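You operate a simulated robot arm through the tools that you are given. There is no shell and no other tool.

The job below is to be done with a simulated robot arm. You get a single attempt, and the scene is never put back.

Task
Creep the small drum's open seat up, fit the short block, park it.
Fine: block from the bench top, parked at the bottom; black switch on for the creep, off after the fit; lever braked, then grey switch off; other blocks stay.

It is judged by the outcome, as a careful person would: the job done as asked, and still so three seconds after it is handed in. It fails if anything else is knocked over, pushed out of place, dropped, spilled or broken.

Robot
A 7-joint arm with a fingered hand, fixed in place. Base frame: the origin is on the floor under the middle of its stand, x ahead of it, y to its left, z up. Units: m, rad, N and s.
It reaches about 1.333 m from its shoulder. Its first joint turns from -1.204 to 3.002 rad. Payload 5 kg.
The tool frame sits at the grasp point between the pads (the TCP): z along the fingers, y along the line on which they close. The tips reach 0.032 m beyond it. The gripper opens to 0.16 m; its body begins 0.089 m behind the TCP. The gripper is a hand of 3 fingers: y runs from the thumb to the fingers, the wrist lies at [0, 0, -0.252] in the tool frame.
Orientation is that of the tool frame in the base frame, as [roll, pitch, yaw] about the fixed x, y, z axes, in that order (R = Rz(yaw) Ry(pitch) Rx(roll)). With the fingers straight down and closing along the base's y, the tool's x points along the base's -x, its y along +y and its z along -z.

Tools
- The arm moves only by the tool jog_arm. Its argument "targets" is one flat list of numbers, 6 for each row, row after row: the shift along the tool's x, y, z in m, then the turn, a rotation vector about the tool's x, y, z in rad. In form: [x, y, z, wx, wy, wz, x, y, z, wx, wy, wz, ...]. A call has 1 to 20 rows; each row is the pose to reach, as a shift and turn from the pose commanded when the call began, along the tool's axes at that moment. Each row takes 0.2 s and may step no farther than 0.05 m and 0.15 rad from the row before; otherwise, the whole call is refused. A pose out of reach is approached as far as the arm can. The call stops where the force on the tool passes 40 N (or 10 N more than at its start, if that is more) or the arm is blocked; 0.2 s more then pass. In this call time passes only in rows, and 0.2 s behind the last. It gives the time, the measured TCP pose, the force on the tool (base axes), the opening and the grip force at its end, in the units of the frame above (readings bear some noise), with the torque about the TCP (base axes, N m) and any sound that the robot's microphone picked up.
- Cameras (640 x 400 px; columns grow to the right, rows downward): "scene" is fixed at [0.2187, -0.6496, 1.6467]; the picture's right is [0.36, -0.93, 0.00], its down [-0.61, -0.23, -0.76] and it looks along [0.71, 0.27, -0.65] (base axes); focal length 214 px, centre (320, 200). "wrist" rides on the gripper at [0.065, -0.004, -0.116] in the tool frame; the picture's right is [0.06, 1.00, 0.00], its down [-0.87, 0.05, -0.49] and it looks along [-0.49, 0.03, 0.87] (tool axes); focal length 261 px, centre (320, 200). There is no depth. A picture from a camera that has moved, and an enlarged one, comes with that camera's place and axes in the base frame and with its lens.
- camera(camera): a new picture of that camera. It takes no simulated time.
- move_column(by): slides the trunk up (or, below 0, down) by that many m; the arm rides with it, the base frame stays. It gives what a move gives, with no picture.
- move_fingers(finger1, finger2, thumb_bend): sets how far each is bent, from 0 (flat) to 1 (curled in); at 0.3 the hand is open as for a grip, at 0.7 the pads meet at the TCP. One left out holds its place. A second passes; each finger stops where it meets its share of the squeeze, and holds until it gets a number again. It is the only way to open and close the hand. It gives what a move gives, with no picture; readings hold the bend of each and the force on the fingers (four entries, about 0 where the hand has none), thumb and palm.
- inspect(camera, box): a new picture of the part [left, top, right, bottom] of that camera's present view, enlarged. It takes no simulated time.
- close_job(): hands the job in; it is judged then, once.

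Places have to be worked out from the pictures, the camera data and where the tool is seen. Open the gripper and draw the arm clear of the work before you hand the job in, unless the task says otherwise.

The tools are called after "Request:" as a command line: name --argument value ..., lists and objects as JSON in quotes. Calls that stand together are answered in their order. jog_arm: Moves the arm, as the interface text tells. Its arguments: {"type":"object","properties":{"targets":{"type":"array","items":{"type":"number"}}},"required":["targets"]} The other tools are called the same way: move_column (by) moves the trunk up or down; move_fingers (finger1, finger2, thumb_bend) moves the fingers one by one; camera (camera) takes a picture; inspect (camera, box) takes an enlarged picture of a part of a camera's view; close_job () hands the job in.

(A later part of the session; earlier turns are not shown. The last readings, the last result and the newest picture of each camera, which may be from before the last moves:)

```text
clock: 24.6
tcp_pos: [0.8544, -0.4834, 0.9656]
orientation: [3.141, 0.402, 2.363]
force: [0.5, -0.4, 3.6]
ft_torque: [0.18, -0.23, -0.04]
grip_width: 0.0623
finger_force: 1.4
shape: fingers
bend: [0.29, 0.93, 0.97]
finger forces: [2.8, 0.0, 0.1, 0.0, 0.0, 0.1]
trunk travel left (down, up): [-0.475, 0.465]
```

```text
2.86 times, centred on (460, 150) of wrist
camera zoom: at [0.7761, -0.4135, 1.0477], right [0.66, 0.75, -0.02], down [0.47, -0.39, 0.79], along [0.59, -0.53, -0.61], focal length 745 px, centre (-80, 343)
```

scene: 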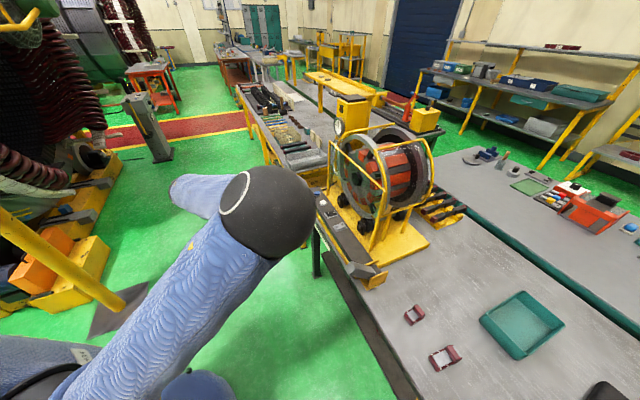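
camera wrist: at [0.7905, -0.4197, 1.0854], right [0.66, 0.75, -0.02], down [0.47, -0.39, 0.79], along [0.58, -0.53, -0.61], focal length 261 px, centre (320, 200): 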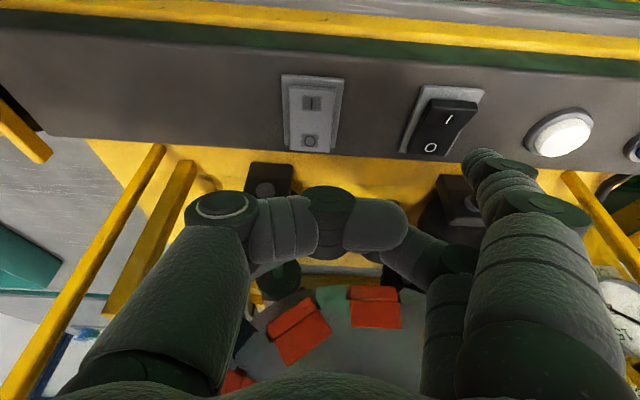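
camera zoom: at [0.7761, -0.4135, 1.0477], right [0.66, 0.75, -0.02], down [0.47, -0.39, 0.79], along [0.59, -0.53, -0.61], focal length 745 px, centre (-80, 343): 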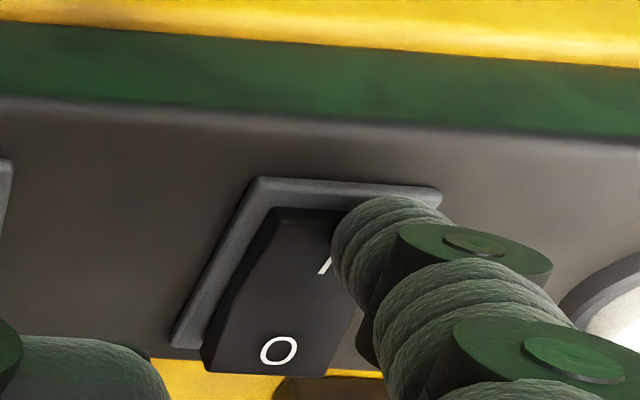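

The tip now sits near the I end with light contact (3 N). I press down further in small steps.

Request:
jog_arm --targets '[0.0016, 0, 0.0037, 0, 0, 0, 0.0027, 0, 0.0065, 0, 0, 0]'

Request:
inspect --camera "wrist" --box '[360, 80, 560, 220]'

Request:
inspect --camera "scene" --box '[320, 180, 380, 230]'

```text
clock: 25.2
tcp_pos: [0.852, -0.4843, 0.9619]
orientation: [3.138, 0.403, 2.363]
force: [-8.0, -5.9, 28.7]
ft_torque: [1.9, -1.65, 0.21]
grip_width: 0.0638
finger_force: 13.3
shape: fingers
bend: [0.3, 0.93, 0.97]
finger forces: [26.6, 0.1, 0.0, 0.1, 0.0, 0.0]
trunk travel left (down, up): [-0.475, 0.465]
```

```text
2.86 times, centred on (460, 150) of wrist
camera zoom: at [0.7746, -0.4136, 1.0438], right [0.66, 0.75, -0.02], down [0.47, -0.39, 0.79], along [0.59, -0.53, -0.61], focal length 745 px, centre (-80, 343)
```

zoom: 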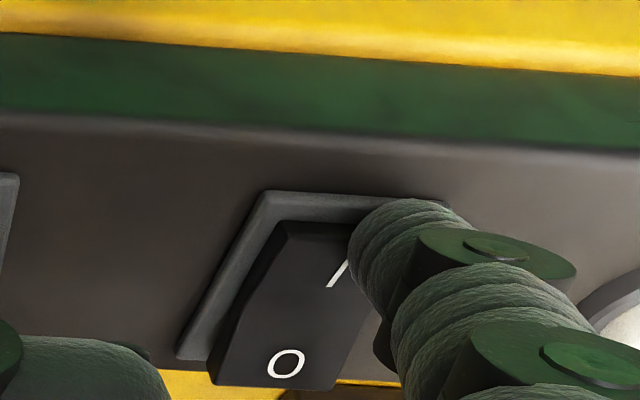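

```text
8.00 times, centred on (350, 205) of scene
camera zoom: at [0.2187, -0.6496, 1.6467], right [0.36, -0.93, 0.0], down [-0.61, -0.23, -0.76], along [0.71, 0.27, -0.65], focal length 1716 px, centre (80, 160)
```

zoom: 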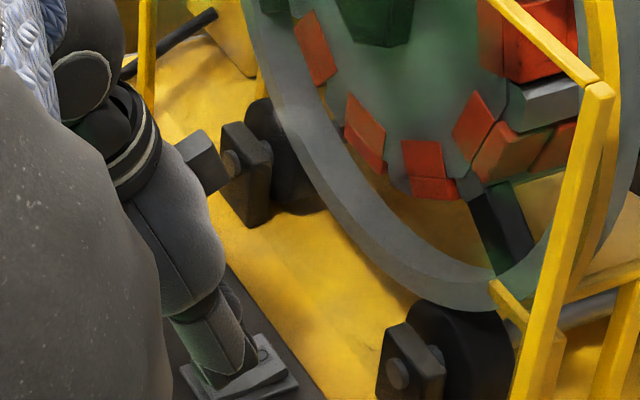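

Force reached about 29 N on finger 1 and nothing on the thumb. I lift off a little to see whether the rocker flipped.

Request:
jog_arm --targets '[-0.0117, 0, -0.0276, 0, 0, 0, -0.02, 0, -0.045, 0, 0, 0]'

Request:
inspect --camera "wrist" --box '[260, 40, 560, 200]'

Request:
inspect --camera "scene" --box '[310, 180, 370, 240]'

```text
clock: 25.8
tcp_pos: [0.8557, -0.4838, 1.0072]
orientation: [-3.14, 0.398, 2.365]
force: [1.1, 0.4, 0.2]
ft_torque: [-0.04, 0.01, -0.01]
grip_width: 0.062
finger_force: 0.0
shape: fingers
bend: [0.3, 0.93, 0.97]
finger forces: [0.0, 0.0, 0.1, 0.0, 0.1, 0.0]
trunk travel left (down, up): [-0.475, 0.465]
```

```text
2.13 times, centred on (410, 120) of wrist
camera zoom: at [0.7765, -0.4134, 1.0881], right [0.66, 0.75, -0.03], down [0.47, -0.39, 0.79], along [0.58, -0.53, -0.61], focal length 556 px, centre (128, 371)
```

zoom: 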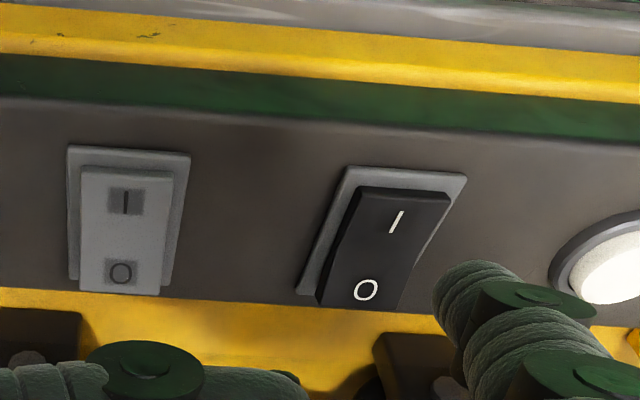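

```text
6.67 times, centred on (340, 210) of scene
camera zoom: at [0.2187, -0.6496, 1.6467], right [0.36, -0.93, 0.0], down [-0.61, -0.23, -0.76], along [0.71, 0.27, -0.65], focal length 1430 px, centre (187, 133)
```

zoom: 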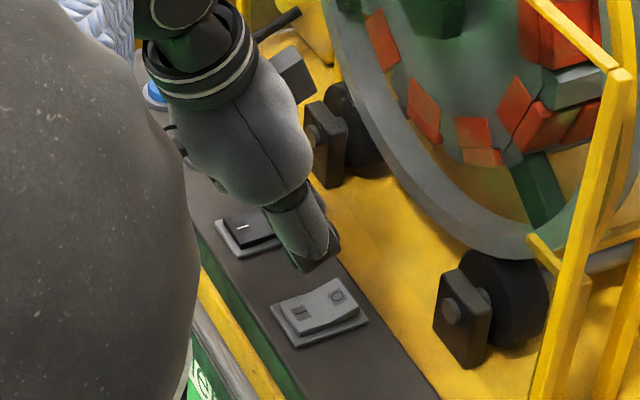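

I raise the hand a bit more and compare the black rocker with the grey one (which is known to be on).

Request:
jog_arm --targets '[0.01, -0.03, -0.04, 0, 0, 0, 0.02, -0.06, -0.07, 0, 0, 0]'

Request:
inspect --camera "wrist" --box '[300, 20, 600, 140]'

Request:
inspect --camera "scene" --box '[310, 180, 370, 240]'

```text
refused: row 1 steps farther than a row can; nothing moved
```

```text
2.13 times, centred on (450, 80) of wrist
camera zoom: at [0.7765, -0.4134, 1.0881], right [0.66, 0.75, -0.03], down [0.47, -0.39, 0.79], along [0.58, -0.53, -0.61], focal length 556 px, centre (43, 456)
```

zoom: 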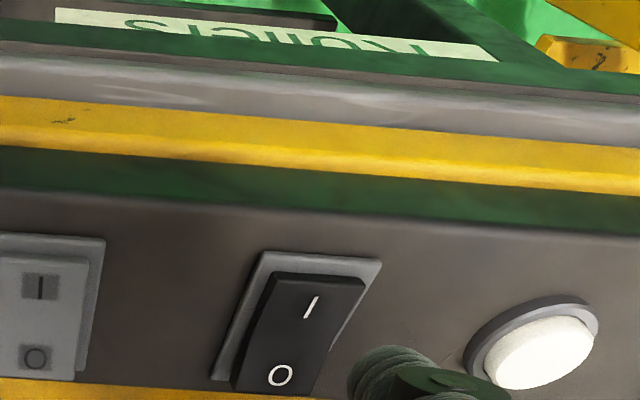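

```text
6.67 times, centred on (340, 210) of scene
camera zoom: at [0.2187, -0.6496, 1.6467], right [0.36, -0.93, 0.0], down [-0.61, -0.23, -0.76], along [0.71, 0.27, -0.65], focal length 1430 px, centre (187, 133)
```

zoom: 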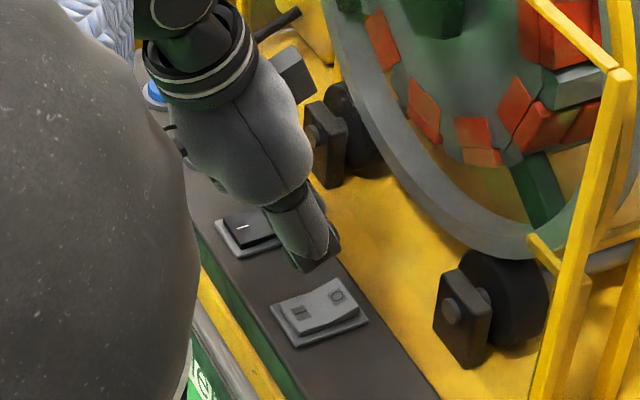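

That step was slightly too long. I redo the retreat in smaller rows.

Request:
jog_arm --targets '[0.007, -0.02, -0.03, 0, 0, 0, 0.014, -0.04, -0.055, 0, 0, 0, 0.02, -0.06, -0.08, 0, 0, 0]'

Request:
inspect --camera "wrist" --box '[300, 20, 600, 140]'

Request:
inspect --camera "scene" --box '[310, 180, 370, 240]'

```text
clock: 26.6
tcp_pos: [0.7793, -0.4897, 1.0755]
orientation: [3.141, 0.4, 2.365]
force: [-0.1, 0.5, 0.5]
ft_torque: [0.0, -0.04, 0.02]
grip_width: 0.0622
finger_force: 0.1
shape: fingers
bend: [0.3, 0.93, 0.97]
finger forces: [0.1, 0.0, 0.1, 0.1, 0.1, 0.0]
trunk travel left (down, up): [-0.475, 0.465]
```

```text
2.13 times, centred on (450, 80) of wrist
camera zoom: at [0.7006, -0.4194, 1.157], right [0.66, 0.75, -0.02], down [0.47, -0.39, 0.79], along [0.59, -0.53, -0.61], focal length 556 px, centre (43, 456)
```

zoom: 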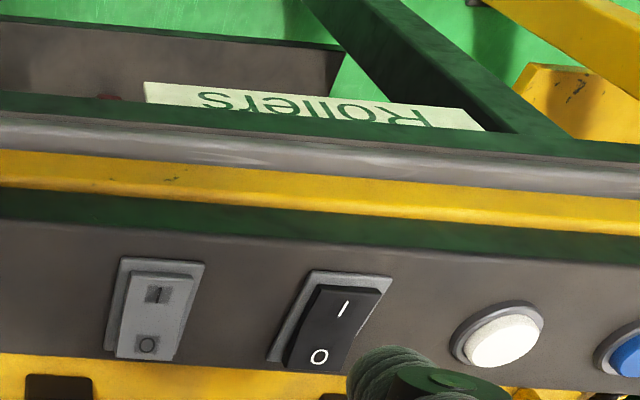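

```text
6.67 times, centred on (340, 210) of scene
camera zoom: at [0.2187, -0.6496, 1.6467], right [0.36, -0.93, 0.0], down [-0.61, -0.23, -0.76], along [0.71, 0.27, -0.65], focal length 1430 px, centre (187, 133)
```

zoom: 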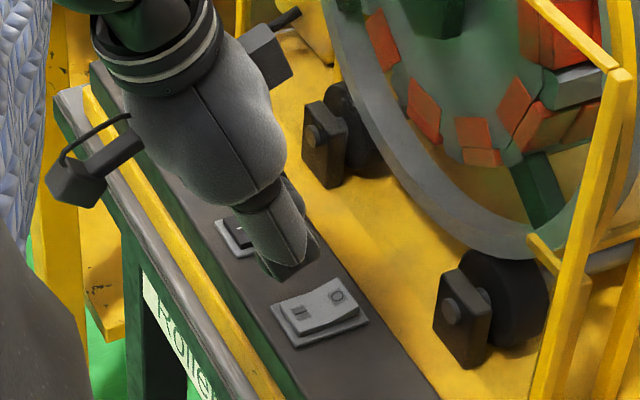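

The hand hides the black switch from the scene camera. I move it back towards the robot to get a clear line of sight.

Request:
jog_arm --targets '[0.026, 0.0075, -0.0285, 0, 0, 0, 0.0526, 0.0147, -0.057, 0, 0, 0, 0.0788, 0.022, -0.0854, 0, 0, 0, 0.105, 0.0294, -0.114, 0, 0, 0, 0.1314, 0.0367, -0.1424, 0, 0, 0]'

Request:
inspect --camera "scene" --box '[310, 180, 370, 240]'

Request:
camera --camera "wrist"

```text
clock: 27.8
tcp_pos: [0.6813, -0.3419, 1.156]
orientation: [3.141, 0.399, 2.363]
force: [-0.2, 0.5, 0.1]
ft_torque: [-0.02, -0.01, -0.02]
grip_width: 0.0618
finger_force: 0.0
shape: fingers
bend: [0.3, 0.93, 0.97]
finger forces: [0.1, 0.0, 0.0, 0.0, 0.1, 0.1]
trunk travel left (down, up): [-0.475, 0.465]
```

```text
6.67 times, centred on (340, 210) of scene
camera zoom: at [0.2187, -0.6496, 1.6467], right [0.36, -0.93, 0.0], down [-0.61, -0.23, -0.76], along [0.71, 0.27, -0.65], focal length 1430 px, centre (187, 133)
```

zoom: 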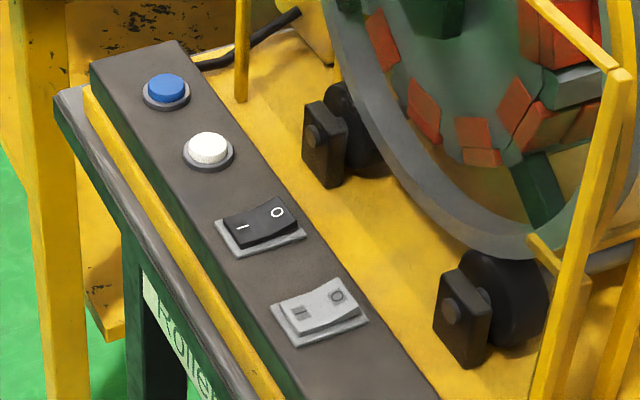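

```text
taken
camera wrist: at [0.603, -0.2702, 1.2375], right [0.66, 0.75, -0.02], down [0.47, -0.39, 0.79], along [0.58, -0.53, -0.61], focal length 261 px, centre (320, 200)
```

wrist: 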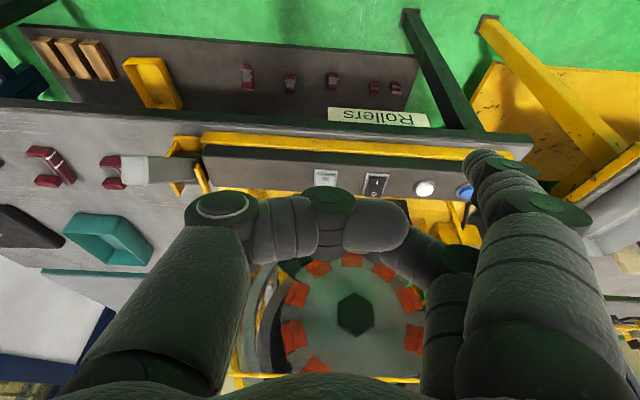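

The black rocker now matches the grey one: I end down, so it is ON, and the drum has not moved yet. From the press I calibrated finger 1's tip at about [0.016, 0.09, 0.023] in the tool frame; next I hover over the white button.

Request:
jog_arm --targets '[-0.0272, 0.0156, 0.0264, 0, 0, 0, -0.0545, 0.0312, 0.0528, 0, 0, 0, -0.0817, 0.0468, 0.0792, 0, 0, 0, -0.109, 0.0623, 0.1056, 0, 0, 0, -0.1362, 0.0779, 0.132, 0, 0, 0, -0.1634, 0.0935, 0.1584, 0, 0, 0, -0.1907, 0.1091, 0.1848, 0, 0, 0]'

Request:
inspect --camera "wrist" --box '[340, 20, 600, 220]'

```text
clock: 29.4
tcp_pos: [0.9327, -0.4389, 1.053]
orientation: [-3.14, 0.398, 2.367]
force: [0.7, -0.6, -0.5]
ft_torque: [0.0, -0.01, 0.0]
grip_width: 0.0619
finger_force: 0.1
shape: fingers
bend: [0.3, 0.93, 0.97]
finger forces: [0.0, 0.0, 0.1, 0.0, 0.1, 0.1]
trunk travel left (down, up): [-0.475, 0.465]
```

```text
2.00 times, centred on (470, 120) of wrist
camera zoom: at [0.855, -0.3688, 1.1354], right [0.66, 0.75, -0.03], down [0.47, -0.39, 0.79], along [0.58, -0.53, -0.61], focal length 521 px, centre (20, 360)
```

zoom: 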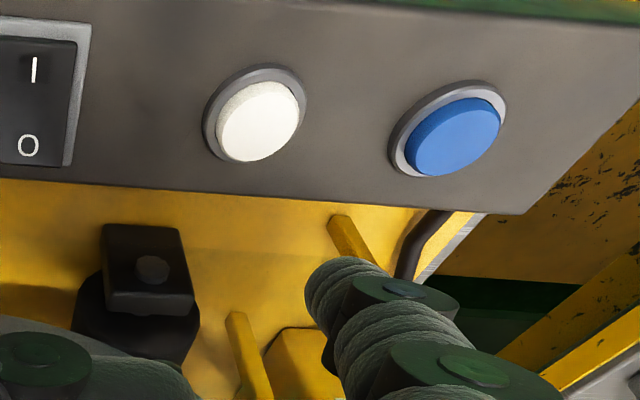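

The white button's top is around (0.982,-0.370,0.95). I shift 1 cm back along x and descend 4 cm to check alignment.

Request:
jog_arm --targets '[0.0228, -0.0063, 0.0337, 0, 0, 0]'

Request:
inspect --camera "wrist" --box '[340, 60, 600, 220]'

```text
clock: 29.8
tcp_pos: [0.9223, -0.4375, 1.0152]
orientation: [3.141, 0.397, 2.363]
force: [-0.3, -1.1, -0.6]
ft_torque: [0.0, 0.01, 0.04]
grip_width: 0.0621
finger_force: 0.0
shape: fingers
bend: [0.3, 0.93, 0.97]
finger forces: [0.1, 0.0, 0.1, 0.0, 0.1, 0.0]
trunk travel left (down, up): [-0.475, 0.465]
```

```text
2.46 times, centred on (470, 140) of wrist
camera zoom: at [0.844, -0.3674, 1.0975], right [0.66, 0.75, -0.02], down [0.47, -0.39, 0.79], along [0.58, -0.53, -0.61], focal length 642 px, centre (-49, 348)
```

zoom: 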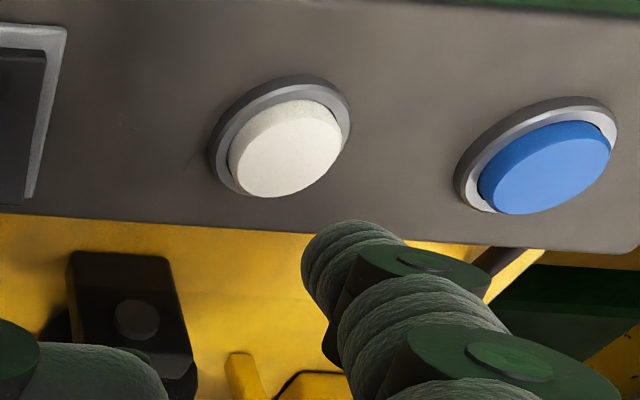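

Alignment looks right: the tip is at about (0.978,-0.371,0.988). I descend 3 cm, then step until light contact.

Request:
jog_arm --targets '[0.0117, 0, 0.0276, 0, 0, 0, 0.0136, 0, 0.0322, 0, 0, 0]'

Request:
inspect --camera "wrist" --box '[340, 60, 600, 220]'

```text
clock: 30.4
tcp_pos: [0.919, -0.4349, 0.9841]
orientation: [3.141, 0.399, 2.365]
force: [-0.6, 0.3, -0.2]
ft_torque: [-0.01, -0.03, 0.01]
grip_width: 0.0621
finger_force: 0.0
shape: fingers
bend: [0.3, 0.93, 0.97]
finger forces: [0.0, 0.1, 0.0, 0.1, 0.1, 0.0]
trunk travel left (down, up): [-0.475, 0.465]
```

```text
2.46 times, centred on (470, 140) of wrist
camera zoom: at [0.8416, -0.3651, 1.0651], right [0.66, 0.75, -0.02], down [0.47, -0.39, 0.79], along [0.58, -0.53, -0.61], focal length 642 px, centre (-49, 348)
```

zoom: 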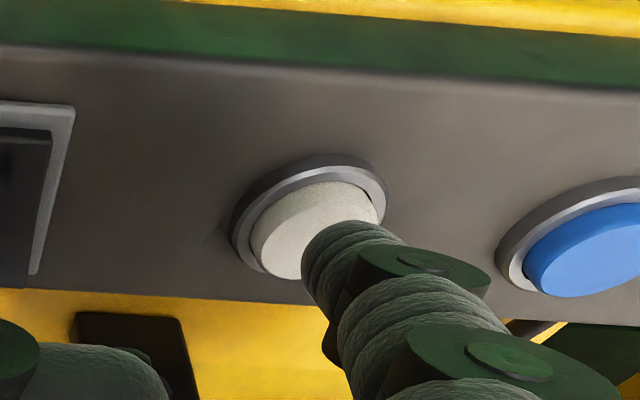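

The tip is centred on the white button with roughly a centimetre left. I keep stepping down gently.

Request:
jog_arm --targets '[0.0031, 0, 0.0074, 0, 0, 0]'

Request:
jog_arm --targets '[0.0012, 0, 0.0028, 0, 0, 0]'

Request:
inspect --camera "wrist" --box '[180, 60, 600, 340]'

```text
clock: 30.8
tcp_pos: [0.9212, -0.4342, 0.9752]
orientation: [-3.141, 0.399, 2.364]
force: [-0.1, 0.3, -0.1]
ft_torque: [0.02, 0.02, -0.02]
grip_width: 0.0622
finger_force: 0.1
shape: fingers
bend: [0.3, 0.93, 0.97]
finger forces: [0.0, 0.0, 0.1, 0.0, 0.0, 0.0]
trunk travel left (down, up): [-0.475, 0.465]
```

```text
clock: 31.2
tcp_pos: [0.9208, -0.4363, 0.9719]
orientation: [3.14, 0.4, 2.365]
force: [-0.5, -0.4, -0.2]
ft_torque: [0.02, 0.01, 0.01]
grip_width: 0.0618
finger_force: 0.0
shape: fingers
bend: [0.3, 0.93, 0.97]
finger forces: [0.1, 0.0, 0.0, 0.1, 0.1, 0.0]
trunk travel left (down, up): [-0.475, 0.465]
```

```text
1.43 times, centred on (390, 200) of wrist
camera zoom: at [0.8427, -0.3659, 1.0528], right [0.66, 0.75, -0.02], down [0.47, -0.39, 0.79], along [0.58, -0.53, -0.61], focal length 372 px, centre (220, 200)
```

zoom: 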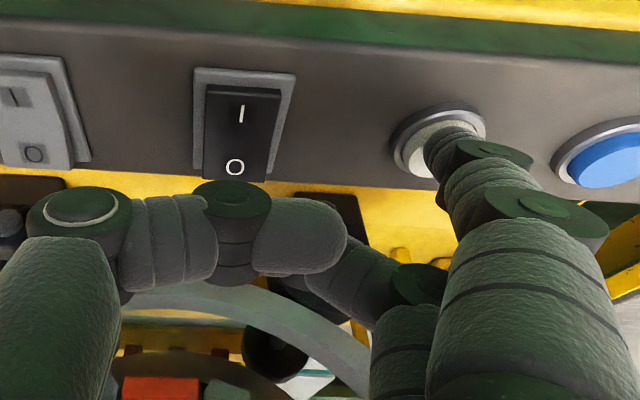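

Still no contact. I go on in 3–4 mm steps.

Request:
jog_arm --targets '[0.0014, 0, 0.0033, 0, 0, 0]'

Request:
jog_arm --targets '[0.0012, 0, 0.0028, 0, 0, 0]'

Request:
inspect --camera "wrist" --box '[340, 60, 600, 220]'

Request:
inspect --camera "scene" --box '[325, 115, 445, 215]'

```text
clock: 31.6
tcp_pos: [0.9204, -0.4358, 0.9678]
orientation: [3.141, 0.398, 2.363]
force: [-1.1, 0.0, 3.1]
ft_torque: [0.17, -0.15, 0.01]
grip_width: 0.0621
finger_force: 1.0
shape: fingers
bend: [0.3, 0.93, 0.97]
finger forces: [2.6, 0.0, 0.0, 0.1, 0.0, 0.0]
trunk travel left (down, up): [-0.475, 0.465]
heard: click
```

```text
clock: 32.0
tcp_pos: [0.9212, -0.436, 0.9662]
orientation: [3.139, 0.399, 2.363]
force: [-2.6, -0.6, 7.4]
ft_torque: [0.48, -0.35, 0.12]
grip_width: 0.0626
finger_force: 2.7
shape: fingers
bend: [0.29, 0.93, 0.97]
finger forces: [6.5, 0.0, 0.0, 0.0, 0.0, 0.0]
trunk travel left (down, up): [-0.475, 0.465]
```

```text
2.46 times, centred on (470, 140) of wrist
camera zoom: at [0.8427, -0.366, 1.0473], right [0.66, 0.75, -0.02], down [0.47, -0.39, 0.79], along [0.59, -0.53, -0.61], focal length 642 px, centre (-49, 348)
```

zoom: 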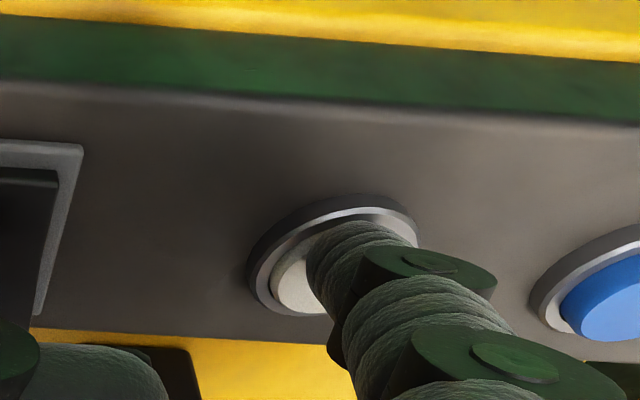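

```text
4.00 times, centred on (385, 165) of scene
camera zoom: at [0.2187, -0.6496, 1.6467], right [0.36, -0.93, 0.0], down [-0.61, -0.23, -0.76], along [0.71, 0.27, -0.65], focal length 858 px, centre (60, 340)
```

zoom: 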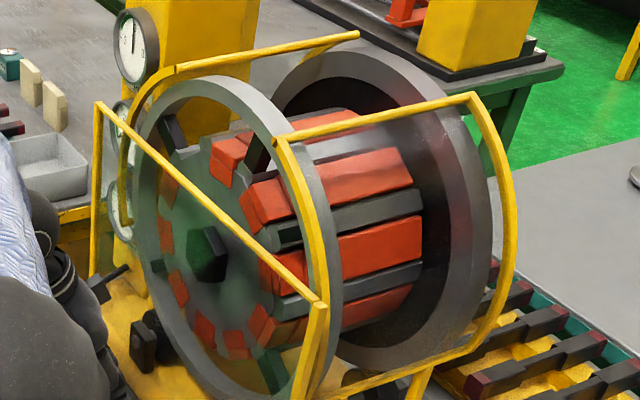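

A click was heard when the button went in, and the drum seems to have shifted a touch. I hold the button for one second and compare the drum's angle.

Request:
jog_arm --targets '[0, 0, 0, 0, 0, 0, 0, 0, 0, 0, 0, 0, 0, 0, 0, 0, 0, 0, 0, 0, 0, 0, 0, 0]'

Request:
inspect --camera "scene" --box '[325, 115, 445, 215]'

```text
clock: 33.0
tcp_pos: [0.9204, -0.4369, 0.9647]
orientation: [3.141, 0.401, 2.363]
force: [-1.7, -1.3, 7.1]
ft_torque: [0.56, -0.46, 0.05]
grip_width: 0.0632
finger_force: 4.0
shape: fingers
bend: [0.29, 0.93, 0.97]
finger forces: [7.6, 0.0, 0.0, 0.1, 0.1, 0.0]
trunk travel left (down, up): [-0.475, 0.465]
```

```text
4.00 times, centred on (385, 165) of scene
camera zoom: at [0.2187, -0.6496, 1.6467], right [0.36, -0.93, 0.0], down [-0.61, -0.23, -0.76], along [0.71, 0.27, -0.65], focal length 858 px, centre (60, 340)
```

zoom: 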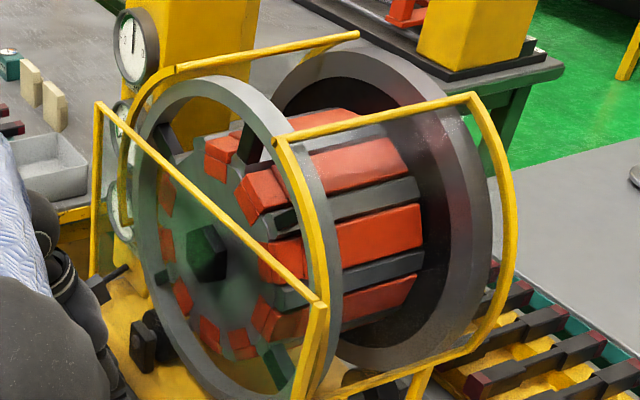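

The drum creeps while the button is held: blocks on the near side move up, so the top moves towards +e1 at roughly 7°/s. I lift the finger to see whether it stops.

Request:
jog_arm --targets '[-0.0047, 0, -0.011, 0, 0, 0, -0.0047, 0, -0.011, 0, 0, 0, -0.0047, 0, -0.011, 0, 0, 0]'

Request:
inspect --camera "scene" --box '[325, 115, 445, 215]'

Request:
jog_arm --targets '[0, 0, 0, 0, 0, 0, 0, 0, 0, 0, 0, 0, 0, 0, 0, 0, 0, 0]'

Request:
inspect --camera "scene" --box '[325, 115, 445, 215]'

```text
clock: 33.8
tcp_pos: [0.9221, -0.4375, 0.9759]
orientation: [-3.14, 0.399, 2.364]
force: [0.3, 0.3, -0.3]
ft_torque: [-0.03, 0.02, 0.03]
grip_width: 0.062
finger_force: 0.0
shape: fingers
bend: [0.3, 0.93, 0.97]
finger forces: [0.1, 0.1, 0.0, 0.0, 0.0, 0.0]
trunk travel left (down, up): [-0.475, 0.465]
```

```text
4.00 times, centred on (385, 165) of scene
camera zoom: at [0.2187, -0.6496, 1.6467], right [0.36, -0.93, 0.0], down [-0.61, -0.23, -0.76], along [0.71, 0.27, -0.65], focal length 858 px, centre (60, 340)
```

zoom: 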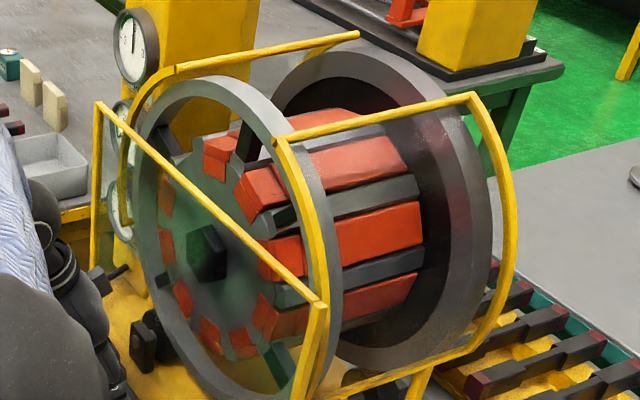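

```text
clock: 34.6
tcp_pos: [0.9216, -0.4371, 0.9758]
orientation: [3.141, 0.4, 2.366]
force: [0.7, 0.0, 0.1]
ft_torque: [-0.02, 0.0, 0.01]
grip_width: 0.0619
finger_force: 0.0
shape: fingers
bend: [0.3, 0.93, 0.97]
finger forces: [0.0, 0.0, 0.0, 0.1, 0.1, 0.1]
trunk travel left (down, up): [-0.475, 0.465]
```

```text
4.00 times, centred on (385, 165) of scene
camera zoom: at [0.2187, -0.6496, 1.6467], right [0.36, -0.93, 0.0], down [-0.61, -0.23, -0.76], along [0.71, 0.27, -0.65], focal length 858 px, centre (60, 340)
```

zoom: 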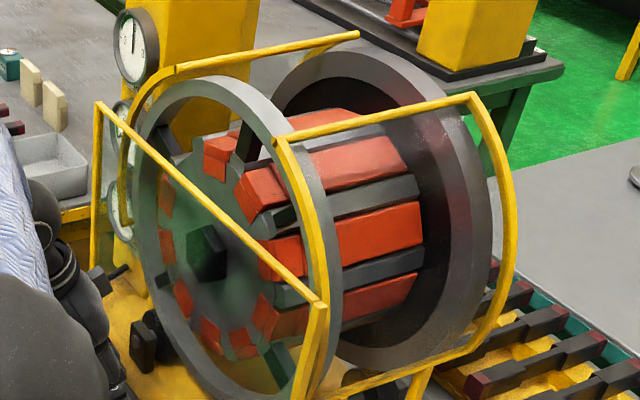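

The drum stops as soon as the button is released. I now press again and hold to bring the open seat round to the top.

Request:
jog_arm --targets '[0.0047, 0, 0.011, 0, 0, 0, 0.0047, 0, 0.011, 0, 0, 0, 0.0047, 0, 0.011, 0, 0, 0, 0.0047, 0, 0.011, 0, 0, 0, 0.0047, 0, 0.011, 0, 0, 0, 0.0047, 0, 0.011, 0, 0, 0, 0.0047, 0, 0.011, 0, 0, 0, 0.0047, 0, 0.011, 0, 0, 0, 0.0047, 0, 0.011, 0, 0, 0, 0.0047, 0, 0.011, 0, 0, 0, 0.0047, 0, 0.011, 0, 0, 0, 0.0047, 0, 0.011, 0, 0, 0, 0.0047, 0, 0.011, 0, 0, 0, 0.0047, 0, 0.011, 0, 0, 0, 0.0047, 0, 0.011, 0, 0, 0, 0.0047, 0, 0.011, 0, 0, 0, 0.0047, 0, 0.011, 0, 0, 0, 0.0047, 0, 0.011, 0, 0, 0, 0.0047, 0, 0.011, 0, 0, 0, 0.0047, 0, 0.011, 0, 0, 0]'

Request:
inspect --camera "scene" --box '[325, 115, 445, 215]'

```text
clock: 38.8
tcp_pos: [0.9215, -0.4372, 0.9639]
orientation: [3.141, 0.4, 2.363]
force: [-1.0, -2.1, 8.9]
ft_torque: [0.65, -0.55, -0.03]
grip_width: 0.0637
finger_force: 4.5
shape: fingers
bend: [0.28, 0.93, 0.97]
finger forces: [8.8, 0.1, 0.0, 0.0, 0.0, 0.1]
trunk travel left (down, up): [-0.475, 0.465]
heard: click
```

```text
4.00 times, centred on (385, 165) of scene
camera zoom: at [0.2187, -0.6496, 1.6467], right [0.36, -0.93, 0.0], down [-0.61, -0.23, -0.76], along [0.71, 0.27, -0.65], focal length 858 px, centre (60, 340)
```

zoom: 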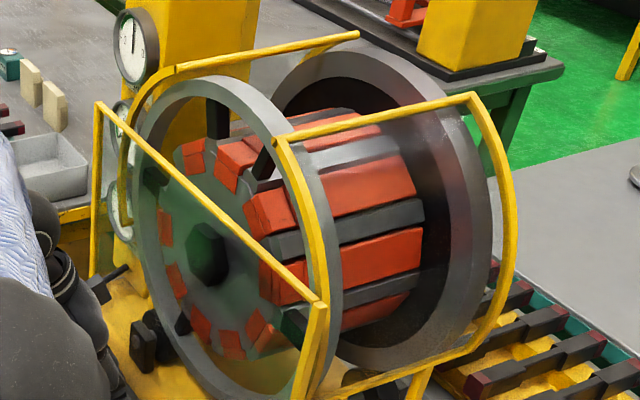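

The rate is about 7°/s; the gap (open seat) is now on the upper-left in this view and must travel about 295° more. I keep holding.

Request:
jog_arm --targets '[0, 0, 0, 0, 0, 0, 0, 0, 0, 0, 0, 0, 0, 0, 0, 0, 0, 0, 0, 0, 0, 0, 0, 0, 0, 0, 0, 0, 0, 0, 0, 0, 0, 0, 0, 0, 0, 0, 0, 0, 0, 0, 0, 0, 0, 0, 0, 0, 0, 0, 0, 0, 0, 0, 0, 0, 0, 0, 0, 0, 0, 0, 0, 0, 0, 0, 0, 0, 0, 0, 0, 0, 0, 0, 0, 0, 0, 0, 0, 0, 0, 0, 0, 0, 0, 0, 0, 0, 0, 0, 0, 0, 0, 0, 0, 0, 0, 0, 0, 0, 0, 0, 0, 0, 0, 0, 0, 0, 0, 0, 0, 0, 0, 0, 0, 0, 0, 0, 0, 0]'

Request:
inspect --camera "scene" --box '[325, 115, 445, 215]'

Request:
jog_arm --targets '[0, 0, 0, 0, 0, 0, 0, 0, 0, 0, 0, 0, 0, 0, 0, 0, 0, 0, 0, 0, 0, 0, 0, 0, 0, 0, 0, 0, 0, 0, 0, 0, 0, 0, 0, 0, 0, 0, 0, 0, 0, 0, 0, 0, 0, 0, 0, 0, 0, 0, 0, 0, 0, 0, 0, 0, 0, 0, 0, 0, 0, 0, 0, 0, 0, 0, 0, 0, 0, 0, 0, 0, 0, 0, 0, 0, 0, 0, 0, 0, 0, 0, 0, 0, 0, 0, 0, 0, 0, 0, 0, 0, 0, 0, 0, 0, 0, 0, 0, 0, 0, 0, 0, 0, 0, 0, 0, 0, 0, 0, 0, 0, 0, 0, 0, 0, 0, 0, 0, 0]'

Request:
inspect --camera "scene" --box '[325, 115, 445, 215]'

```text
clock: 43.0
tcp_pos: [0.922, -0.4361, 0.9641]
orientation: [-3.141, 0.4, 2.363]
force: [-0.5, -1.6, 9.0]
ft_torque: [0.65, -0.58, -0.03]
grip_width: 0.0637
finger_force: 4.5
shape: fingers
bend: [0.28, 0.93, 0.97]
finger forces: [8.8, 0.0, 0.1, 0.0, 0.1, 0.0]
trunk travel left (down, up): [-0.475, 0.465]
```

```text
4.00 times, centred on (385, 165) of scene
camera zoom: at [0.2187, -0.6496, 1.6467], right [0.36, -0.93, 0.0], down [-0.61, -0.23, -0.76], along [0.71, 0.27, -0.65], focal length 858 px, centre (60, 340)
```

zoom: 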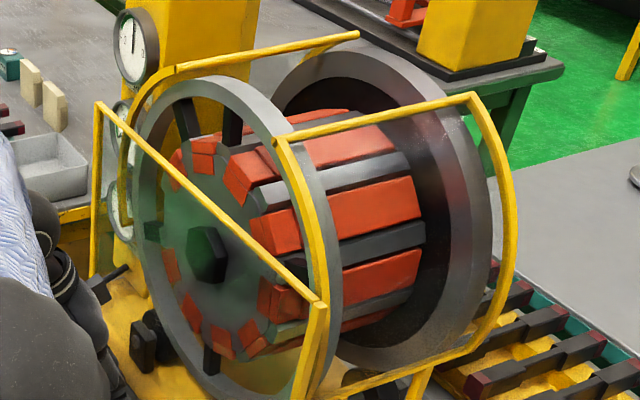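

```text
clock: 47.2
tcp_pos: [0.921, -0.4359, 0.9643]
orientation: [-3.142, 0.4, 2.362]
force: [-0.9, -1.7, 8.0]
ft_torque: [0.63, -0.53, -0.02]
grip_width: 0.0637
finger_force: 4.6
shape: fingers
bend: [0.28, 0.93, 0.97]
finger forces: [8.8, 0.0, 0.0, 0.0, 0.0, 0.0]
trunk travel left (down, up): [-0.475, 0.465]
```

```text
4.00 times, centred on (385, 165) of scene
camera zoom: at [0.2187, -0.6496, 1.6467], right [0.36, -0.93, 0.0], down [-0.61, -0.23, -0.76], along [0.71, 0.27, -0.65], focal length 858 px, centre (60, 340)
```

zoom: 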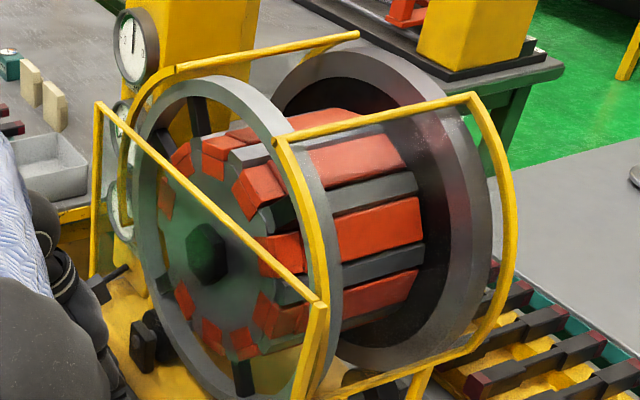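

About 28° per call; the gap is now on the far left (the +e1 side), with about 255° left. I keep holding through several calls.

Request:
jog_arm --targets '[0, 0, 0, 0, 0, 0, 0, 0, 0, 0, 0, 0, 0, 0, 0, 0, 0, 0, 0, 0, 0, 0, 0, 0, 0, 0, 0, 0, 0, 0, 0, 0, 0, 0, 0, 0, 0, 0, 0, 0, 0, 0, 0, 0, 0, 0, 0, 0, 0, 0, 0, 0, 0, 0, 0, 0, 0, 0, 0, 0, 0, 0, 0, 0, 0, 0, 0, 0, 0, 0, 0, 0, 0, 0, 0, 0, 0, 0, 0, 0, 0, 0, 0, 0, 0, 0, 0, 0, 0, 0, 0, 0, 0, 0, 0, 0, 0, 0, 0, 0, 0, 0, 0, 0, 0, 0, 0, 0, 0, 0, 0, 0, 0, 0, 0, 0, 0, 0, 0, 0]'

Request:
jog_arm --targets '[0, 0, 0, 0, 0, 0, 0, 0, 0, 0, 0, 0, 0, 0, 0, 0, 0, 0, 0, 0, 0, 0, 0, 0, 0, 0, 0, 0, 0, 0, 0, 0, 0, 0, 0, 0, 0, 0, 0, 0, 0, 0, 0, 0, 0, 0, 0, 0, 0, 0, 0, 0, 0, 0, 0, 0, 0, 0, 0, 0, 0, 0, 0, 0, 0, 0, 0, 0, 0, 0, 0, 0, 0, 0, 0, 0, 0, 0, 0, 0, 0, 0, 0, 0, 0, 0, 0, 0, 0, 0, 0, 0, 0, 0, 0, 0, 0, 0, 0, 0, 0, 0, 0, 0, 0, 0, 0, 0, 0, 0, 0, 0, 0, 0, 0, 0, 0, 0, 0, 0]'

Request:
jog_arm --targets '[0, 0, 0, 0, 0, 0, 0, 0, 0, 0, 0, 0, 0, 0, 0, 0, 0, 0, 0, 0, 0, 0, 0, 0, 0, 0, 0, 0, 0, 0, 0, 0, 0, 0, 0, 0, 0, 0, 0, 0, 0, 0, 0, 0, 0, 0, 0, 0, 0, 0, 0, 0, 0, 0, 0, 0, 0, 0, 0, 0, 0, 0, 0, 0, 0, 0, 0, 0, 0, 0, 0, 0, 0, 0, 0, 0, 0, 0, 0, 0, 0, 0, 0, 0, 0, 0, 0, 0, 0, 0, 0, 0, 0, 0, 0, 0, 0, 0, 0, 0, 0, 0, 0, 0, 0, 0, 0, 0, 0, 0, 0, 0, 0, 0, 0, 0, 0, 0, 0, 0]'

Request:
inspect --camera "scene" --box '[325, 115, 445, 215]'

```text
clock: 51.4
tcp_pos: [0.9212, -0.4359, 0.9654]
orientation: [3.141, 0.397, 2.364]
force: [-1.7, -1.9, 9.2]
ft_torque: [0.64, -0.53, 0.01]
grip_width: 0.0642
finger_force: 4.3
shape: fingers
bend: [0.28, 0.93, 0.97]
finger forces: [8.8, 0.1, 0.0, 0.0, 0.1, 0.0]
trunk travel left (down, up): [-0.475, 0.465]
```

```text
clock: 55.6
tcp_pos: [0.921, -0.4352, 0.9645]
orientation: [-3.141, 0.4, 2.363]
force: [-0.3, -1.1, 8.9]
ft_torque: [0.62, -0.56, 0.01]
grip_width: 0.0637
finger_force: 4.5
shape: fingers
bend: [0.28, 0.93, 0.97]
finger forces: [8.7, 0.0, 0.1, 0.0, 0.0, 0.0]
trunk travel left (down, up): [-0.475, 0.465]
```

```text
clock: 59.8
tcp_pos: [0.9227, -0.4362, 0.9645]
orientation: [-3.14, 0.398, 2.364]
force: [-1.2, -1.5, 9.3]
ft_torque: [0.65, -0.55, 0.04]
grip_width: 0.0636
finger_force: 4.5
shape: fingers
bend: [0.28, 0.93, 0.97]
finger forces: [8.7, 0.0, 0.0, 0.1, 0.0, 0.0]
trunk travel left (down, up): [-0.475, 0.465]
```

```text
4.00 times, centred on (385, 165) of scene
camera zoom: at [0.2187, -0.6496, 1.6467], right [0.36, -0.93, 0.0], down [-0.61, -0.23, -0.76], along [0.71, 0.27, -0.65], focal length 858 px, centre (60, 340)
```

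zoom: 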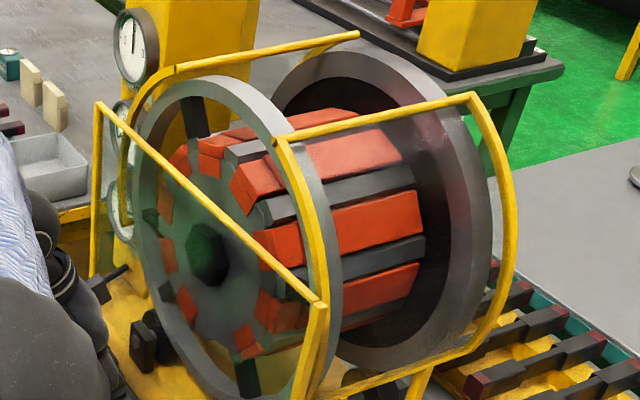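

The gap is now at the bottom of the front face. About 190° remain, so I hold for several more calls.

Request:
jog_arm --targets '[0, 0, 0, 0, 0, 0, 0, 0, 0, 0, 0, 0, 0, 0, 0, 0, 0, 0, 0, 0, 0, 0, 0, 0, 0, 0, 0, 0, 0, 0, 0, 0, 0, 0, 0, 0, 0, 0, 0, 0, 0, 0, 0, 0, 0, 0, 0, 0, 0, 0, 0, 0, 0, 0, 0, 0, 0, 0, 0, 0, 0, 0, 0, 0, 0, 0, 0, 0, 0, 0, 0, 0, 0, 0, 0, 0, 0, 0, 0, 0, 0, 0, 0, 0, 0, 0, 0, 0, 0, 0, 0, 0, 0, 0, 0, 0, 0, 0, 0, 0, 0, 0, 0, 0, 0, 0, 0, 0, 0, 0, 0, 0, 0, 0, 0, 0, 0, 0, 0, 0]'

Request:
jog_arm --targets '[0, 0, 0, 0, 0, 0, 0, 0, 0, 0, 0, 0, 0, 0, 0, 0, 0, 0, 0, 0, 0, 0, 0, 0, 0, 0, 0, 0, 0, 0, 0, 0, 0, 0, 0, 0, 0, 0, 0, 0, 0, 0, 0, 0, 0, 0, 0, 0, 0, 0, 0, 0, 0, 0, 0, 0, 0, 0, 0, 0, 0, 0, 0, 0, 0, 0, 0, 0, 0, 0, 0, 0, 0, 0, 0, 0, 0, 0, 0, 0, 0, 0, 0, 0, 0, 0, 0, 0, 0, 0, 0, 0, 0, 0, 0, 0, 0, 0, 0, 0, 0, 0, 0, 0, 0, 0, 0, 0, 0, 0, 0, 0, 0, 0, 0, 0, 0, 0, 0, 0]'

Request:
jog_arm --targets '[0, 0, 0, 0, 0, 0, 0, 0, 0, 0, 0, 0, 0, 0, 0, 0, 0, 0, 0, 0, 0, 0, 0, 0, 0, 0, 0, 0, 0, 0, 0, 0, 0, 0, 0, 0, 0, 0, 0, 0, 0, 0, 0, 0, 0, 0, 0, 0, 0, 0, 0, 0, 0, 0, 0, 0, 0, 0, 0, 0, 0, 0, 0, 0, 0, 0, 0, 0, 0, 0, 0, 0, 0, 0, 0, 0, 0, 0, 0, 0, 0, 0, 0, 0, 0, 0, 0, 0, 0, 0, 0, 0, 0, 0, 0, 0, 0, 0, 0, 0, 0, 0, 0, 0, 0, 0, 0, 0, 0, 0, 0, 0, 0, 0, 0, 0, 0, 0, 0, 0]'

Request:
inspect --camera "scene" --box '[325, 115, 445, 215]'

```text
clock: 64.0
tcp_pos: [0.9219, -0.4355, 0.964]
orientation: [3.141, 0.399, 2.363]
force: [-2.0, -1.4, 8.4]
ft_torque: [0.63, -0.54, 0.04]
grip_width: 0.0637
finger_force: 4.9
shape: fingers
bend: [0.28, 0.93, 0.97]
finger forces: [8.7, 0.0, 0.0, 0.0, 0.0, 0.0]
trunk travel left (down, up): [-0.475, 0.465]
```

```text
clock: 68.2
tcp_pos: [0.9214, -0.4363, 0.9641]
orientation: [-3.141, 0.4, 2.362]
force: [-0.9, 0.0, 9.2]
ft_torque: [0.6, -0.55, 0.02]
grip_width: 0.0641
finger_force: 4.0
shape: fingers
bend: [0.28, 0.93, 0.98]
finger forces: [8.7, 0.0, 0.0, 0.0, 0.0, 0.0]
trunk travel left (down, up): [-0.475, 0.465]
```

```text
clock: 72.4
tcp_pos: [0.9223, -0.4355, 0.9647]
orientation: [3.141, 0.4, 2.363]
force: [-2.2, -0.9, 9.6]
ft_torque: [0.62, -0.54, 0.04]
grip_width: 0.064
finger_force: 4.4
shape: fingers
bend: [0.28, 0.93, 0.98]
finger forces: [8.7, 0.0, 0.1, 0.0, 0.0, 0.0]
trunk travel left (down, up): [-0.475, 0.465]
```

```text
4.00 times, centred on (385, 165) of scene
camera zoom: at [0.2187, -0.6496, 1.6467], right [0.36, -0.93, 0.0], down [-0.61, -0.23, -0.76], along [0.71, 0.27, -0.65], focal length 858 px, centre (60, 340)
```

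zoom: 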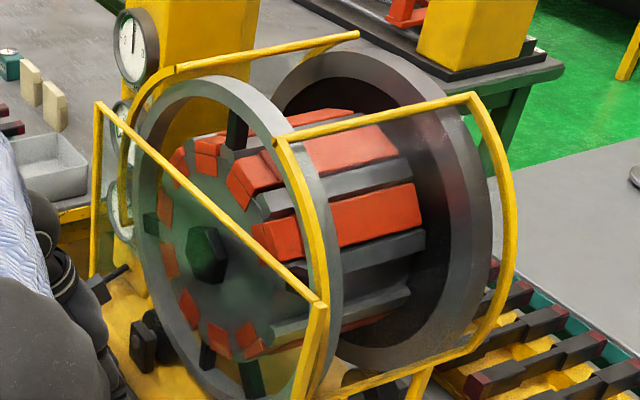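

The open seat is now on the near side with about 106° to go. I hold for three more calls and then look closely.

Request:
jog_arm --targets '[0, 0, 0, 0, 0, 0, 0, 0, 0, 0, 0, 0, 0, 0, 0, 0, 0, 0, 0, 0, 0, 0, 0, 0, 0, 0, 0, 0, 0, 0, 0, 0, 0, 0, 0, 0, 0, 0, 0, 0, 0, 0, 0, 0, 0, 0, 0, 0, 0, 0, 0, 0, 0, 0, 0, 0, 0, 0, 0, 0, 0, 0, 0, 0, 0, 0, 0, 0, 0, 0, 0, 0, 0, 0, 0, 0, 0, 0, 0, 0, 0, 0, 0, 0, 0, 0, 0, 0, 0, 0, 0, 0, 0, 0, 0, 0, 0, 0, 0, 0, 0, 0, 0, 0, 0, 0, 0, 0, 0, 0, 0, 0, 0, 0, 0, 0, 0, 0, 0, 0]'

Request:
jog_arm --targets '[0, 0, 0, 0, 0, 0, 0, 0, 0, 0, 0, 0, 0, 0, 0, 0, 0, 0, 0, 0, 0, 0, 0, 0, 0, 0, 0, 0, 0, 0, 0, 0, 0, 0, 0, 0, 0, 0, 0, 0, 0, 0, 0, 0, 0, 0, 0, 0, 0, 0, 0, 0, 0, 0, 0, 0, 0, 0, 0, 0, 0, 0, 0, 0, 0, 0, 0, 0, 0, 0, 0, 0, 0, 0, 0, 0, 0, 0, 0, 0, 0, 0, 0, 0, 0, 0, 0, 0, 0, 0, 0, 0, 0, 0, 0, 0, 0, 0, 0, 0, 0, 0, 0, 0, 0, 0, 0, 0, 0, 0, 0, 0, 0, 0, 0, 0, 0, 0, 0, 0]'

Request:
inspect --camera "scene" --box '[325, 115, 445, 215]'

```text
clock: 76.6
tcp_pos: [0.9208, -0.4361, 0.9644]
orientation: [-3.141, 0.399, 2.363]
force: [-0.7, -0.6, 8.4]
ft_torque: [0.62, -0.52, 0.07]
grip_width: 0.0638
finger_force: 4.1
shape: fingers
bend: [0.28, 0.93, 0.98]
finger forces: [8.8, 0.0, 0.0, 0.0, 0.0, 0.1]
trunk travel left (down, up): [-0.475, 0.465]
```

```text
clock: 80.8
tcp_pos: [0.9212, -0.4367, 0.9643]
orientation: [3.141, 0.399, 2.363]
force: [-2.1, -0.4, 8.4]
ft_torque: [0.64, -0.52, 0.1]
grip_width: 0.0639
finger_force: 4.4
shape: fingers
bend: [0.28, 0.93, 0.98]
finger forces: [8.8, 0.1, 0.0, 0.1, 0.1, 0.0]
trunk travel left (down, up): [-0.475, 0.465]
```

```text
4.00 times, centred on (385, 165) of scene
camera zoom: at [0.2187, -0.6496, 1.6467], right [0.36, -0.93, 0.0], down [-0.61, -0.23, -0.76], along [0.71, 0.27, -0.65], focal length 858 px, centre (60, 340)
```

zoom: 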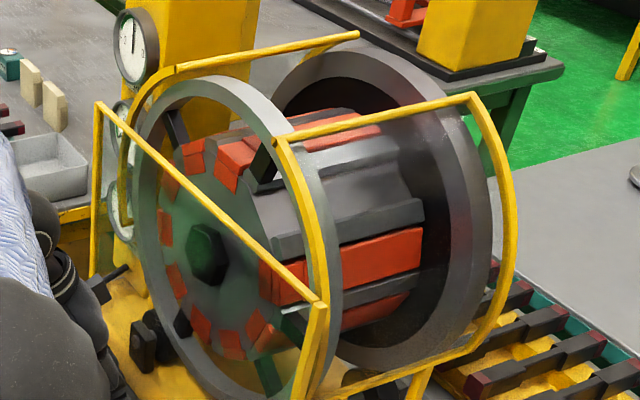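

The open seat is now plainly visible on the upper near side. I zoom into it to see its shape before moving on.

Request:
inspect --camera "scene" --box '[380, 138, 435, 180]'

Request:
inspect --camera "scene" --box '[350, 130, 440, 190]'

```text
9.52 times, centred on (408, 159) of scene
camera zoom: at [0.2187, -0.6496, 1.6467], right [0.36, -0.93, 0.0], down [-0.61, -0.23, -0.76], along [0.71, 0.27, -0.65], focal length 2043 px, centre (-513, 590)
```

zoom: 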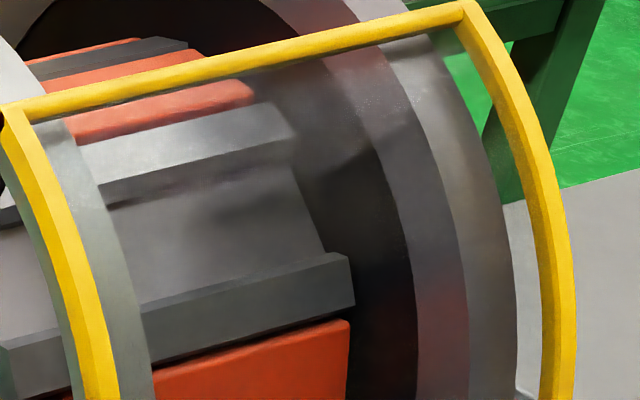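

```text
6.67 times, centred on (395, 160) of scene
camera zoom: at [0.2187, -0.6496, 1.6467], right [0.36, -0.93, 0.0], down [-0.61, -0.23, -0.76], along [0.71, 0.27, -0.65], focal length 1430 px, centre (-180, 467)
```

zoom: 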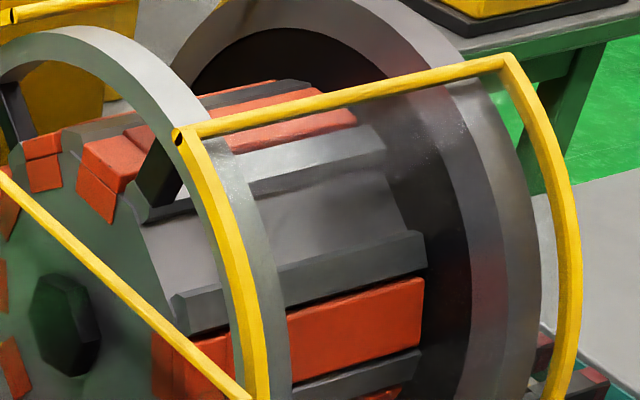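

The seat is a flat channel about 39 mm wide between two ribs, which suits the block's width; it is about 43° short of the top. I hold one more full call.

Request:
jog_arm --targets '[0, 0, 0, 0, 0, 0, 0, 0, 0, 0, 0, 0, 0, 0, 0, 0, 0, 0, 0, 0, 0, 0, 0, 0, 0, 0, 0, 0, 0, 0, 0, 0, 0, 0, 0, 0, 0, 0, 0, 0, 0, 0, 0, 0, 0, 0, 0, 0, 0, 0, 0, 0, 0, 0, 0, 0, 0, 0, 0, 0, 0, 0, 0, 0, 0, 0, 0, 0, 0, 0, 0, 0, 0, 0, 0, 0, 0, 0, 0, 0, 0, 0, 0, 0, 0, 0, 0, 0, 0, 0, 0, 0, 0, 0, 0, 0, 0, 0, 0, 0, 0, 0, 0, 0, 0, 0, 0, 0, 0, 0, 0, 0, 0, 0, 0, 0, 0, 0, 0, 0]'

Request:
inspect --camera "scene" --box '[350, 130, 440, 190]'

```text
clock: 85.0
tcp_pos: [0.9211, -0.4371, 0.9639]
orientation: [-3.14, 0.399, 2.363]
force: [-0.6, -1.0, 9.1]
ft_torque: [0.63, -0.53, 0.04]
grip_width: 0.0636
finger_force: 4.2
shape: fingers
bend: [0.28, 0.93, 0.98]
finger forces: [8.7, 0.0, 0.0, 0.0, 0.0, 0.1]
trunk travel left (down, up): [-0.475, 0.465]
```

```text
6.67 times, centred on (395, 160) of scene
camera zoom: at [0.2187, -0.6496, 1.6467], right [0.36, -0.93, 0.0], down [-0.61, -0.23, -0.76], along [0.71, 0.27, -0.65], focal length 1430 px, centre (-180, 467)
```

zoom: 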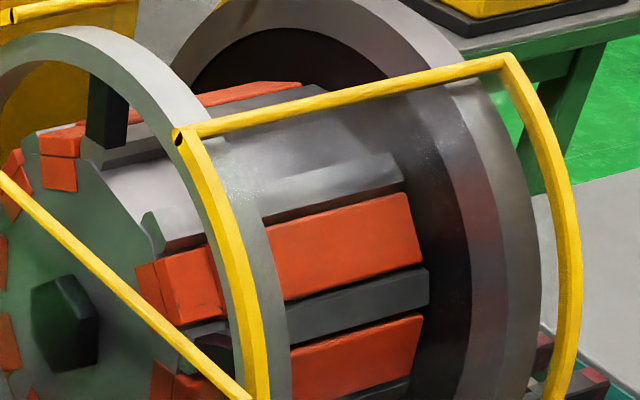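

The seat's front chord is still tilted by roughly 11–15°. I hold about 1.4 s more.

Request:
jog_arm --targets '[0, 0, 0, 0, 0, 0, 0, 0, 0, 0, 0, 0, 0, 0, 0, 0, 0, 0, 0, 0, 0, 0, 0, 0, 0, 0, 0, 0, 0, 0, 0, 0, 0, 0, 0, 0]'

Request:
inspect --camera "scene" --box '[340, 125, 400, 185]'

```text
clock: 86.4
tcp_pos: [0.9211, -0.4359, 0.9651]
orientation: [3.141, 0.399, 2.363]
force: [-1.4, -0.6, 8.5]
ft_torque: [0.61, -0.51, 0.1]
grip_width: 0.0638
finger_force: 4.3
shape: fingers
bend: [0.28, 0.93, 0.98]
finger forces: [8.7, 0.1, 0.1, 0.0, 0.0, 0.1]
trunk travel left (down, up): [-0.475, 0.465]
```

```text
6.67 times, centred on (370, 155) of scene
camera zoom: at [0.2187, -0.6496, 1.6467], right [0.36, -0.93, 0.0], down [-0.61, -0.23, -0.76], along [0.71, 0.27, -0.65], focal length 1430 px, centre (-13, 500)
```

zoom: 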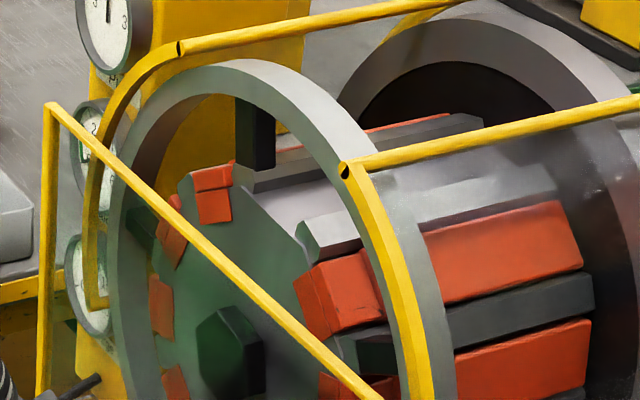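

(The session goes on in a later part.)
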